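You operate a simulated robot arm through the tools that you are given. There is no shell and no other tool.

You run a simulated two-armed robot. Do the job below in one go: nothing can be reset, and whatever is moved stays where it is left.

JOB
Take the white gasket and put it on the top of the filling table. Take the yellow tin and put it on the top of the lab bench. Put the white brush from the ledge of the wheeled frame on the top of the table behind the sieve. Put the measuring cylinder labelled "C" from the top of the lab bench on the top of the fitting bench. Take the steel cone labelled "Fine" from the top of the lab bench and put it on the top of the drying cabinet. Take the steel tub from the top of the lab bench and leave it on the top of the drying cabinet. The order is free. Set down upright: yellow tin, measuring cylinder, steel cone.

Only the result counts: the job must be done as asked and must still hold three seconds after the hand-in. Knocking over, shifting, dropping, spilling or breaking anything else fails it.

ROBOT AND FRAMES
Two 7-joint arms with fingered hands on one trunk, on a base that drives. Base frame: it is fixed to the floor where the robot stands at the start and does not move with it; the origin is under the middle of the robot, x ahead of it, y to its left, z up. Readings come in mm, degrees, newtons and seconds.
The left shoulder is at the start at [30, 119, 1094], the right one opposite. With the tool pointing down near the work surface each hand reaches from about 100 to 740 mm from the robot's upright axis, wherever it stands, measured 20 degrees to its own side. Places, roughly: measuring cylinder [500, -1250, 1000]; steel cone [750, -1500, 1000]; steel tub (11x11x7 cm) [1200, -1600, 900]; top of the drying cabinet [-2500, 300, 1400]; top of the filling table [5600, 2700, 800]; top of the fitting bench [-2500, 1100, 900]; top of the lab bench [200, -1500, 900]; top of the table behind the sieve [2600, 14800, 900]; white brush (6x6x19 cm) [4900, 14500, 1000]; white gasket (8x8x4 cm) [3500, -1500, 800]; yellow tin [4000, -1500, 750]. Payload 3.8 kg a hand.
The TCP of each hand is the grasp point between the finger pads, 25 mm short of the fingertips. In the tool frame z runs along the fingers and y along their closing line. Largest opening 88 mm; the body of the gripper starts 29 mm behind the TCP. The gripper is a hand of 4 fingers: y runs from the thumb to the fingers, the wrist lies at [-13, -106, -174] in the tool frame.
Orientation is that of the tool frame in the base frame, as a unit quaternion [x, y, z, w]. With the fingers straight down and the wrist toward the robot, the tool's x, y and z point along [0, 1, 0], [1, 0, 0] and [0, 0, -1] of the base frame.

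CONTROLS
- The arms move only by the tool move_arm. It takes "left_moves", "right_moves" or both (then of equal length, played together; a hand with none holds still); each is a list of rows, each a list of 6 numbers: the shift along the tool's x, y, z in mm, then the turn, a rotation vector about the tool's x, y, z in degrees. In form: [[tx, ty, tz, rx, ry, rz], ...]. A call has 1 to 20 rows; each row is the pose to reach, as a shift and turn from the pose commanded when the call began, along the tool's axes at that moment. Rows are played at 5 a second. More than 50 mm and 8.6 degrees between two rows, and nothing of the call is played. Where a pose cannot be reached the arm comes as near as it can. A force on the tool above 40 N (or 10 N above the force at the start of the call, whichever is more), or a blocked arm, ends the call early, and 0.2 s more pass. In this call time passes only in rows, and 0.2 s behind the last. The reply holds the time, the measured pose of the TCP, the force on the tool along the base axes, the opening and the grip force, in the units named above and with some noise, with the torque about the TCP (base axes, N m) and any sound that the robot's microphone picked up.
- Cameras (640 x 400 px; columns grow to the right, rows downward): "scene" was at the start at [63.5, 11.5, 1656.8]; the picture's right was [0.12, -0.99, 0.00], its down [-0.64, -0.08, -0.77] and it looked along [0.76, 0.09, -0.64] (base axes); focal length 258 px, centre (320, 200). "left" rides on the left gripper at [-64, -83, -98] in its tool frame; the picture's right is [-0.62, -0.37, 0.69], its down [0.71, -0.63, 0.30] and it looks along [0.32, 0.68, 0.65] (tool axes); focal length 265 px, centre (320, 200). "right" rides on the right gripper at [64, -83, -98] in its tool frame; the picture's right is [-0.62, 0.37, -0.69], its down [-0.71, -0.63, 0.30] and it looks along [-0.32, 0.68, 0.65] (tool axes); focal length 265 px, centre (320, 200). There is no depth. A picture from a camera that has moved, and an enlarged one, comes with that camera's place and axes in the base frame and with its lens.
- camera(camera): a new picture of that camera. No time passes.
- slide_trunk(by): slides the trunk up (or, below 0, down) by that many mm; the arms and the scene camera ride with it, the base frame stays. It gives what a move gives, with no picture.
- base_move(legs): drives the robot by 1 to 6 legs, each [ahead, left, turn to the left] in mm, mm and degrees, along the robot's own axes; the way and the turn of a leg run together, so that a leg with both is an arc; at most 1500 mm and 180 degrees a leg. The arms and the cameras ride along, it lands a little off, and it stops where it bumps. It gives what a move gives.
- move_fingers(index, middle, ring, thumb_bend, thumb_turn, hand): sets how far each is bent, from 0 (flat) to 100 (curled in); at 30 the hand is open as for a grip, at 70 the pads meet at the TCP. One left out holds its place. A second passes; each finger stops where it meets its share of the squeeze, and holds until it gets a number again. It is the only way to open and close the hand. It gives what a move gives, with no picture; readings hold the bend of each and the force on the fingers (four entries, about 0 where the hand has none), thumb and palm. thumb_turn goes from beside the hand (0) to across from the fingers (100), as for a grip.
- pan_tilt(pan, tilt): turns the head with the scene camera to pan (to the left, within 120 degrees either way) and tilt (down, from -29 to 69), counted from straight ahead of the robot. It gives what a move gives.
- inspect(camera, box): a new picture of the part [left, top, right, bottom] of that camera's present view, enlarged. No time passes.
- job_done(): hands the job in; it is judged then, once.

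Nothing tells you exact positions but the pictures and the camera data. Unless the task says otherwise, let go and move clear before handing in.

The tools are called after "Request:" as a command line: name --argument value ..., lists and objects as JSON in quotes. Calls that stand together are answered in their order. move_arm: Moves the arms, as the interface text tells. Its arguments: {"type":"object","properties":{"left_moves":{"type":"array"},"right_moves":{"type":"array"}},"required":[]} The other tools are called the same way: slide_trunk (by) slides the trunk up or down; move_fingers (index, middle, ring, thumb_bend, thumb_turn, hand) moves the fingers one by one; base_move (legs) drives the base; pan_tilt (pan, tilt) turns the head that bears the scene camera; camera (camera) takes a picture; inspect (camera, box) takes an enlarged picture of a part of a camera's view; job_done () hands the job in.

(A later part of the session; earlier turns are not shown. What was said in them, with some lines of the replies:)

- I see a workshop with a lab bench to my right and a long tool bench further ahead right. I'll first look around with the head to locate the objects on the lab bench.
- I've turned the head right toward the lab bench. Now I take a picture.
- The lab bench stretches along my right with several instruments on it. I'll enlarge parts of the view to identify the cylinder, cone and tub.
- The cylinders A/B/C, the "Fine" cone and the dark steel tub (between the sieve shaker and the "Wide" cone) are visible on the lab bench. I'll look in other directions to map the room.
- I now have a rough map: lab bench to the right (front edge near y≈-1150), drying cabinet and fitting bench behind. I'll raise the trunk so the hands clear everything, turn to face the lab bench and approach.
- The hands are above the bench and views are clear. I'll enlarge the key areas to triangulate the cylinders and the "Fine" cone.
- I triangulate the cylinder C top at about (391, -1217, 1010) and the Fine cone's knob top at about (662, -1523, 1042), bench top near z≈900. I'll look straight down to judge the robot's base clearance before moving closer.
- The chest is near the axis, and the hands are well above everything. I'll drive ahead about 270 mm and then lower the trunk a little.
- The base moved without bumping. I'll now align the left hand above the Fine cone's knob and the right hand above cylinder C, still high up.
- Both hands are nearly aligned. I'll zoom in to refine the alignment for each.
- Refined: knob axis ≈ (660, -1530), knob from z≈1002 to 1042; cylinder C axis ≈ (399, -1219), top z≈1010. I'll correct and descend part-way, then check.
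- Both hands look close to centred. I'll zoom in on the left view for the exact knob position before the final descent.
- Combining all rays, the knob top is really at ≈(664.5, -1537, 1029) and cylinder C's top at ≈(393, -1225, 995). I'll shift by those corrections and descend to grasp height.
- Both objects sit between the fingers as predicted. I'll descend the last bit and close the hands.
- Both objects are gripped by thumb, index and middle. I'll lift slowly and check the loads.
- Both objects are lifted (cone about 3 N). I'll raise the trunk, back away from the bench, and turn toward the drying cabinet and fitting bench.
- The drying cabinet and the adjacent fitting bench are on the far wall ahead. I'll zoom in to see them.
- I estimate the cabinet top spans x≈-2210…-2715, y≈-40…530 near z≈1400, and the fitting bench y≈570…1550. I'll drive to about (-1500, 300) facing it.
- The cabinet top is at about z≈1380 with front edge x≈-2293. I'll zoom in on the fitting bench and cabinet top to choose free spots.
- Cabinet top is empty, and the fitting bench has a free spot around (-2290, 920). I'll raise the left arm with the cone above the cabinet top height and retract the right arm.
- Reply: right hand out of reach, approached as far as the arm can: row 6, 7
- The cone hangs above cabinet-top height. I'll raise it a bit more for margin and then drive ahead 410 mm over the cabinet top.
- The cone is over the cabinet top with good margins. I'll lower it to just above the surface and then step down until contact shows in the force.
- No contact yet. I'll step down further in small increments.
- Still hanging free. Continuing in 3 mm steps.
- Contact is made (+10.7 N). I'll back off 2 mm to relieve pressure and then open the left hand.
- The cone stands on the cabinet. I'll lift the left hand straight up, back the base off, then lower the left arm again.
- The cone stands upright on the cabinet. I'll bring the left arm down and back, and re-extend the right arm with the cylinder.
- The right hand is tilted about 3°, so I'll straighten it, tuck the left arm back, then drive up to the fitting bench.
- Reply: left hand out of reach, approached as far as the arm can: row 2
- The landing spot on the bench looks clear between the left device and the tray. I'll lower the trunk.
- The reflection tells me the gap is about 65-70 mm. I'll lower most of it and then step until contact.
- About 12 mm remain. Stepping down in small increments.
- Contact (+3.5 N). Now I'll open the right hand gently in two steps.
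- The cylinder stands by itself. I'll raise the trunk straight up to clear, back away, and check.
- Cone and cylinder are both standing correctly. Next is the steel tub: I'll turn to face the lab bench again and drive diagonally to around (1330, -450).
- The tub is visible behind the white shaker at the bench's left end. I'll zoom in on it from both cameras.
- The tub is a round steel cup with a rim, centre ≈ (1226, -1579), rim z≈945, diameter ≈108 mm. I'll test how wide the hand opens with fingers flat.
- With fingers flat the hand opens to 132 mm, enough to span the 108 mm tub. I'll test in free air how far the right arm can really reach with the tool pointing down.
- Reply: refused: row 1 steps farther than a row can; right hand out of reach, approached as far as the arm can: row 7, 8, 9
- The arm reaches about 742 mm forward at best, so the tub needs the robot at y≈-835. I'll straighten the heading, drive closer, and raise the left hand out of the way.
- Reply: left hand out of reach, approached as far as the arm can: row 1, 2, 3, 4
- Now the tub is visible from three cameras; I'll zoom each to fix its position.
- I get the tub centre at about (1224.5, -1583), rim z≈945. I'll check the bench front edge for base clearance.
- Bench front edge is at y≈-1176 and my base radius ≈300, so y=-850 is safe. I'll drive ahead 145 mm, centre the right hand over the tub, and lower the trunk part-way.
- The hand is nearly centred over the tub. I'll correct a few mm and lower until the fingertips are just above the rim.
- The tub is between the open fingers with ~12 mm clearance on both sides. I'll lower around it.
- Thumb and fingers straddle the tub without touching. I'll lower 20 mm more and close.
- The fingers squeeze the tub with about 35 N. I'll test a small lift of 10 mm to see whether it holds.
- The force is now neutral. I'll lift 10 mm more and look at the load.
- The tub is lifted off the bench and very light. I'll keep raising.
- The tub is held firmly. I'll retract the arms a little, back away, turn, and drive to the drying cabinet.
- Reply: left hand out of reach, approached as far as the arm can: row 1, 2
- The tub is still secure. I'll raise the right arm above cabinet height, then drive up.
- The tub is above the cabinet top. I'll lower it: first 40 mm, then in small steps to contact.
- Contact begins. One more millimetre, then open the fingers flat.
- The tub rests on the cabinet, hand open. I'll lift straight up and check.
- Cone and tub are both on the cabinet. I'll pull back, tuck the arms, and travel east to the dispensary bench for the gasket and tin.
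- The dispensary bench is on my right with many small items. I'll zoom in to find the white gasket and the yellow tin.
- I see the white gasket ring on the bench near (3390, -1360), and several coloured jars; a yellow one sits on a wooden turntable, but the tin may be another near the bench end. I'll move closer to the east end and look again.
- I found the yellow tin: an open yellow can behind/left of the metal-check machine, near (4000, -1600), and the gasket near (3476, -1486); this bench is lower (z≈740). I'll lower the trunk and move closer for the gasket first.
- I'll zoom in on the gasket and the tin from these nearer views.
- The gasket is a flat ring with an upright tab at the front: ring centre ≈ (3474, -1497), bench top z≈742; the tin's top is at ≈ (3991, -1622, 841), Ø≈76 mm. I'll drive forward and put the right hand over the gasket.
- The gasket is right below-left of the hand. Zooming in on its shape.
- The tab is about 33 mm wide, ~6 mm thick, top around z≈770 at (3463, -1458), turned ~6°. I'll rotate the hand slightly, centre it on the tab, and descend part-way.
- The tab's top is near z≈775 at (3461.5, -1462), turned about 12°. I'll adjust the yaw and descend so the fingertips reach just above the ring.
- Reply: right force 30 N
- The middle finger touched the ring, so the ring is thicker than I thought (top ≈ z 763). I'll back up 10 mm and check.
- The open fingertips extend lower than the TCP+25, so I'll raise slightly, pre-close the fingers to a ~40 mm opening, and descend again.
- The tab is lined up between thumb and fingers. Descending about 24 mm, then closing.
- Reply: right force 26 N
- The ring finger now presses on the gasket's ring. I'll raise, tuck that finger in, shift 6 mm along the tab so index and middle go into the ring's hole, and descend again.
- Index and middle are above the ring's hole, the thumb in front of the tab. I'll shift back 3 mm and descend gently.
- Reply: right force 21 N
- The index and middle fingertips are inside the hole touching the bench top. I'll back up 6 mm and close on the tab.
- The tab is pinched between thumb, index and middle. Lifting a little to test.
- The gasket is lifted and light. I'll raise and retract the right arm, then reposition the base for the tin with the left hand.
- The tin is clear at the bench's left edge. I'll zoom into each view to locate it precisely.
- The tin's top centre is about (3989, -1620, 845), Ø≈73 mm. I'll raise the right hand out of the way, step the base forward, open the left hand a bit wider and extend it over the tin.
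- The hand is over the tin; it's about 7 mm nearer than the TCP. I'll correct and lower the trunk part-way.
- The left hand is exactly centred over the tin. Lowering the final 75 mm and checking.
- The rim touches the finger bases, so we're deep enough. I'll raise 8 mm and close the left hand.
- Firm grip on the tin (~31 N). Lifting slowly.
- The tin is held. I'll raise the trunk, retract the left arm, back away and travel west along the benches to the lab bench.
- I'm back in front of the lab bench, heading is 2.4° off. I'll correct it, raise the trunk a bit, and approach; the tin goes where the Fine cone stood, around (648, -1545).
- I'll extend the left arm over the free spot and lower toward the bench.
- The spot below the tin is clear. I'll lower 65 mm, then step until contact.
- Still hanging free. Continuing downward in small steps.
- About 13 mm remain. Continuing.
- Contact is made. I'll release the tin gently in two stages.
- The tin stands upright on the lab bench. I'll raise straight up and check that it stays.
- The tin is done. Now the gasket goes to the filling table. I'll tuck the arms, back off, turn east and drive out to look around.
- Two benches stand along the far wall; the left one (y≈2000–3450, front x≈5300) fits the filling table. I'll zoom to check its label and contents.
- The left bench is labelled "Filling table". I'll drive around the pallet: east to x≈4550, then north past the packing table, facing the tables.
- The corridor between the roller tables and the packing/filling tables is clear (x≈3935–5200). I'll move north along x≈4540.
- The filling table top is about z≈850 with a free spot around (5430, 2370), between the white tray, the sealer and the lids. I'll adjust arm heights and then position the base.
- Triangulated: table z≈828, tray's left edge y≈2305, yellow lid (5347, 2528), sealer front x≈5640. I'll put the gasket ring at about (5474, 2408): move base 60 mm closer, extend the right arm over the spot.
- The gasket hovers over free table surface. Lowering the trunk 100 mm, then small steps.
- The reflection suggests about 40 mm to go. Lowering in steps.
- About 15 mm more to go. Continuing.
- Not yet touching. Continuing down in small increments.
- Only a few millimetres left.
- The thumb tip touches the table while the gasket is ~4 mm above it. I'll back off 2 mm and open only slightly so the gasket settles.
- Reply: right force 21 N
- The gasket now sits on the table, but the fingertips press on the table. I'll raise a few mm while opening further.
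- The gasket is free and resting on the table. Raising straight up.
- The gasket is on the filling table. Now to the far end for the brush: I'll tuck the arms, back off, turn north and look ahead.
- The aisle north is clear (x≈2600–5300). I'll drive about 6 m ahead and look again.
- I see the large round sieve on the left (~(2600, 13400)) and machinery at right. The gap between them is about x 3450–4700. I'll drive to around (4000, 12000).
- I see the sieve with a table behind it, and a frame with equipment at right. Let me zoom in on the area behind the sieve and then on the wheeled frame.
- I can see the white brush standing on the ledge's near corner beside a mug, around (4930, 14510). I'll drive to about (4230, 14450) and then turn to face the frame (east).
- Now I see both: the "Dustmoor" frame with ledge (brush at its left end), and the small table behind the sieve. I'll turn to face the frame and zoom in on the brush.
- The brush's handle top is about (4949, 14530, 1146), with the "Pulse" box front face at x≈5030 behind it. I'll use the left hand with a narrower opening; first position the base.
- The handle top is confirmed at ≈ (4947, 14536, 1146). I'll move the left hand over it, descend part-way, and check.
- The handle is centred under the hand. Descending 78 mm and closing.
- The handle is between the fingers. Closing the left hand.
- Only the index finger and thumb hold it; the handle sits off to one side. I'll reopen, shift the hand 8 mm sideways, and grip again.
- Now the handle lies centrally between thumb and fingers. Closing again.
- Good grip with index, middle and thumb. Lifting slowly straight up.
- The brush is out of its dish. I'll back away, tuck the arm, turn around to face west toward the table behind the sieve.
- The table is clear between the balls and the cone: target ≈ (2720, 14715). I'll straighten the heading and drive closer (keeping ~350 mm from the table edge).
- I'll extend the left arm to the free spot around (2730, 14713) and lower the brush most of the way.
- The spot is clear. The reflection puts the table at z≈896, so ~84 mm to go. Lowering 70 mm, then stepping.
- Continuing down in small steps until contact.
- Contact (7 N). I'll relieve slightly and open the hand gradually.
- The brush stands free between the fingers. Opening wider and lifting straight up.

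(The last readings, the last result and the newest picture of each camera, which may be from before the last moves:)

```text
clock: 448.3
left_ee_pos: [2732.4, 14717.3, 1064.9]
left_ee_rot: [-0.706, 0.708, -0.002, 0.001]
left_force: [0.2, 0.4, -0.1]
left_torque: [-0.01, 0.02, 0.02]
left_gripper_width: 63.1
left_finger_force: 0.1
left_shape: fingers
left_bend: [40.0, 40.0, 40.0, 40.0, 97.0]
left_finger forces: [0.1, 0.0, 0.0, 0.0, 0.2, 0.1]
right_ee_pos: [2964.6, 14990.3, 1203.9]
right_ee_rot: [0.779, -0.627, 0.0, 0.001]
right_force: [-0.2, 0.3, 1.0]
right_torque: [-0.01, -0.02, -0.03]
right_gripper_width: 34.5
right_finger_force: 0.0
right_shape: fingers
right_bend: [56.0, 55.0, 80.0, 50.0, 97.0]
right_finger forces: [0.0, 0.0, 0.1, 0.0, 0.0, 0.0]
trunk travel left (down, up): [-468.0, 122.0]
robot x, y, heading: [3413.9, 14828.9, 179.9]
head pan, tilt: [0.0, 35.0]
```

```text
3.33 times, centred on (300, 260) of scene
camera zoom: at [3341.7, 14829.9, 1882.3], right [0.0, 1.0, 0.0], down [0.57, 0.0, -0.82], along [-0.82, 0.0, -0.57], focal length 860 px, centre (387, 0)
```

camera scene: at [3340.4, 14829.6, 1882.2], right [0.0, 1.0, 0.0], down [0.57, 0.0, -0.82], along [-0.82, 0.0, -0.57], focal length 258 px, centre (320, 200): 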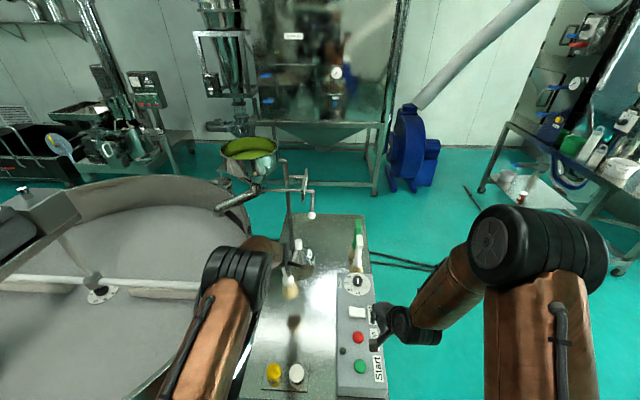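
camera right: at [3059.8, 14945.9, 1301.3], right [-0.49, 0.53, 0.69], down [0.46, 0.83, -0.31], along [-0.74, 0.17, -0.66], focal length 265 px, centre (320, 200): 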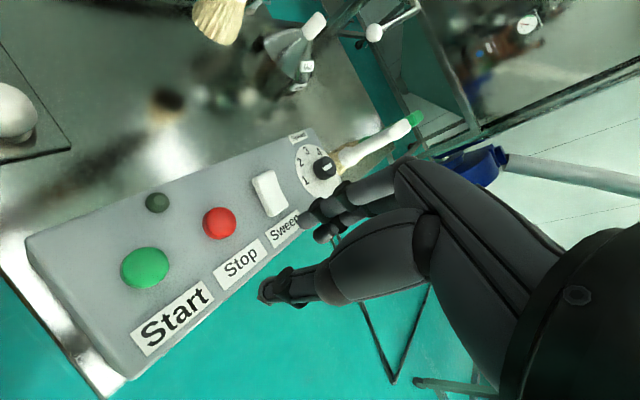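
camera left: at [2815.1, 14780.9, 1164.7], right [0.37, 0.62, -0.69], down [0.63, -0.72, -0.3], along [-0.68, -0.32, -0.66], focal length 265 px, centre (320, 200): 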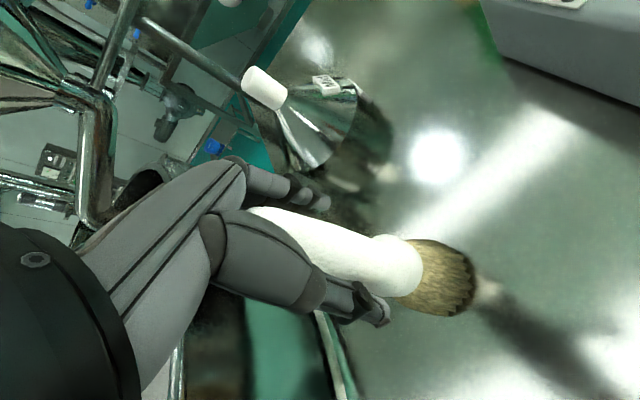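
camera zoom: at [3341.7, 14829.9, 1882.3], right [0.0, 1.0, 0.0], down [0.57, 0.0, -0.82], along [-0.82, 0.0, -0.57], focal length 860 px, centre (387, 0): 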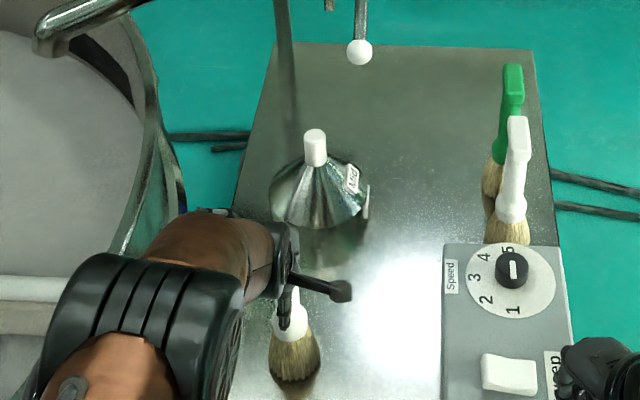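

The brush stands upright on the table. Raising the hand straight up.

Request:
move_arm --left_moves '[[0, 0, -25, 0, 0, 0], [0, 0, -55, 0, 0, 0], [0, 0, -95, 0, 0, 0], [0, 0, -140, 0, 0, 0]]'

Request:
camera --camera "left"

Request:
inspect --camera "scene" --box '[220, 200, 380, 320]'

```text
clock: 449.3
left_ee_pos: [2731.3, 14716.1, 1206.7]
left_ee_rot: [-0.706, 0.709, -0.001, 0.002]
left_force: [1.0, 0.4, -0.3]
left_torque: [0.01, -0.01, 0.01]
left_gripper_width: 63.2
left_finger_force: 0.2
left_shape: fingers
left_bend: [40.0, 40.0, 40.0, 40.0, 97.0]
left_finger forces: [0.0, 0.0, 0.0, 0.0, 0.1, 0.1]
right_ee_pos: [2965.5, 14990.9, 1203.9]
right_ee_rot: [0.779, -0.627, 0.001, 0.001]
right_force: [-0.3, 0.4, 1.1]
right_torque: [0.01, -0.03, 0.03]
right_gripper_width: 34.6
right_finger_force: 0.1
right_shape: fingers
right_bend: [56.0, 55.0, 80.0, 50.0, 97.0]
right_finger forces: [0.0, 0.0, 0.0, 0.0, 0.0, 0.1]
trunk travel left (down, up): [-468.0, 122.0]
robot x, y, heading: [3411.5, 14826.6, 179.7]
head pan, tilt: [0.0, 35.0]
```

```text
taken
camera left: at [2815.2, 14780.3, 1305.0], right [0.37, 0.62, -0.69], down [0.63, -0.72, -0.3], along [-0.68, -0.32, -0.66], focal length 265 px, centre (320, 200)
```

left: 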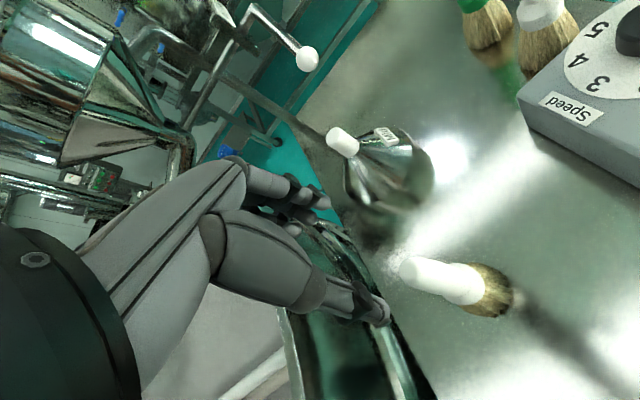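

```text
3.33 times, centred on (300, 260) of scene
camera zoom: at [3343.1, 14830.1, 1882.4], right [0.0, 1.0, 0.0], down [0.57, 0.0, -0.82], along [-0.82, 0.0, -0.57], focal length 860 px, centre (387, 0)
```

zoom: 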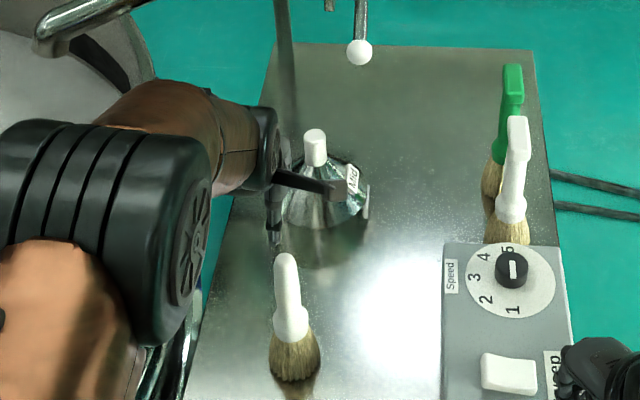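

All six items are placed. I'll back away to be fully clear, take a last look, then hand in.

Request:
base_move --legs '[[-350, 0, 0]]'

Request:
camera --camera "scene"

Request:
inspect --camera "scene" --box '[220, 160, 420, 310]'

```text
clock: 451.6
left_ee_pos: [3078.4, 14718.8, 1204.7]
left_ee_rot: [-0.703, 0.711, -0.001, 0.001]
left_force: [-0.2, -0.4, -0.6]
left_torque: [-0.01, 0.0, 0.04]
left_gripper_width: 62.9
left_finger_force: 0.0
left_shape: fingers
left_bend: [40.0, 40.0, 40.0, 40.0, 97.0]
left_finger forces: [0.0, 0.1, 0.0, 0.0, 0.0, 0.0]
right_ee_pos: [3314.8, 14990.6, 1203.7]
right_ee_rot: [0.777, -0.629, 0.002, 0.0]
right_force: [0.3, 0.9, 0.3]
right_torque: [-0.01, -0.02, 0.02]
right_gripper_width: 34.7
right_finger_force: 0.1
right_shape: fingers
right_bend: [56.0, 55.0, 80.0, 50.0, 97.0]
right_finger forces: [0.0, 0.1, 0.0, 0.1, 0.0, 0.0]
trunk travel left (down, up): [-468.0, 122.0]
robot x, y, heading: [3758.8, 14828.3, 179.4]
head pan, tilt: [0.0, 35.0]
```

```text
taken
camera scene: at [3689.8, 14828.1, 1882.3], right [0.01, 1.0, 0.0], down [0.57, -0.01, -0.82], along [-0.82, 0.01, -0.57], focal length 258 px, centre (320, 200)
```

scene: 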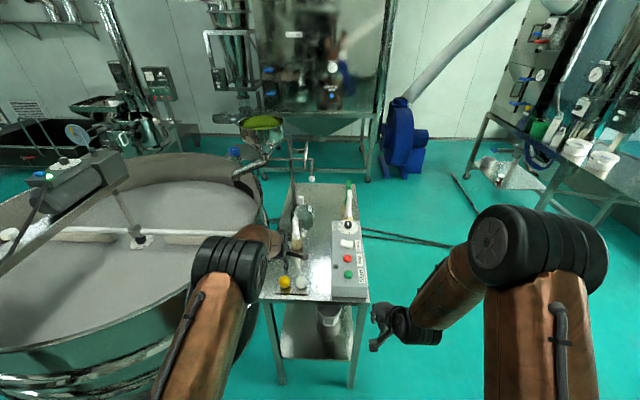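

```text
2.67 times, centred on (320, 235) of scene
camera zoom: at [3689.8, 14828.1, 1882.3], right [0.01, 1.0, 0.0], down [0.57, -0.01, -0.82], along [-0.82, 0.01, -0.57], focal length 688 px, centre (320, 107)
```

zoom: 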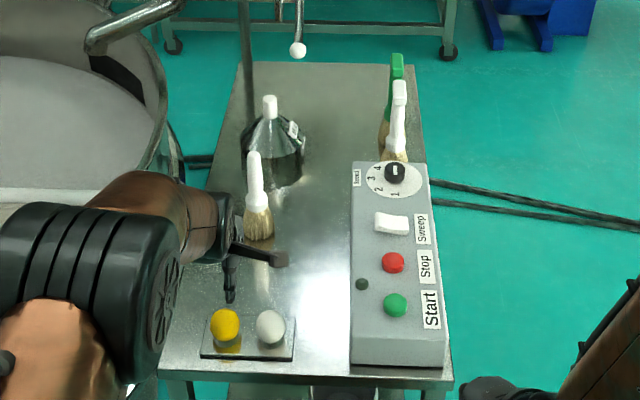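

The white brush stands upright on the table behind the sieve, and the hands are clear. All six items are in their places, so I'm handing the job in.

Request:
job_done

```text
The job is handed in.
```

I placed all six items and handed the job in. The reply only confirmed the hand-in, so I don't have a verdict.

| Item | Where it is now | State when last seen |
|---|---|---|
| White gasket | Top of the filling table | Lying flat |
| Yellow tin | Top of the lab bench, in the spot where the "Fine" cone stood | Upright |
| White brush | Top of the table behind the sieve | Upright |
| Measuring cylinder "C" | Top of the fitting bench | Upright |
| Steel cone "Fine" | Top of the drying cabinet | Upright |
| Steel tub | Top of the drying cabinet | Resting on its base |

Each item looked settled in the pictures taken after I let go. I only rechecked the brush just before handing in. I saw nothing else knocked over or moved.

While picking up the gasket, my fingertips pressed on it and on the bench around it with up to about 30 N. They touched nothing else there.
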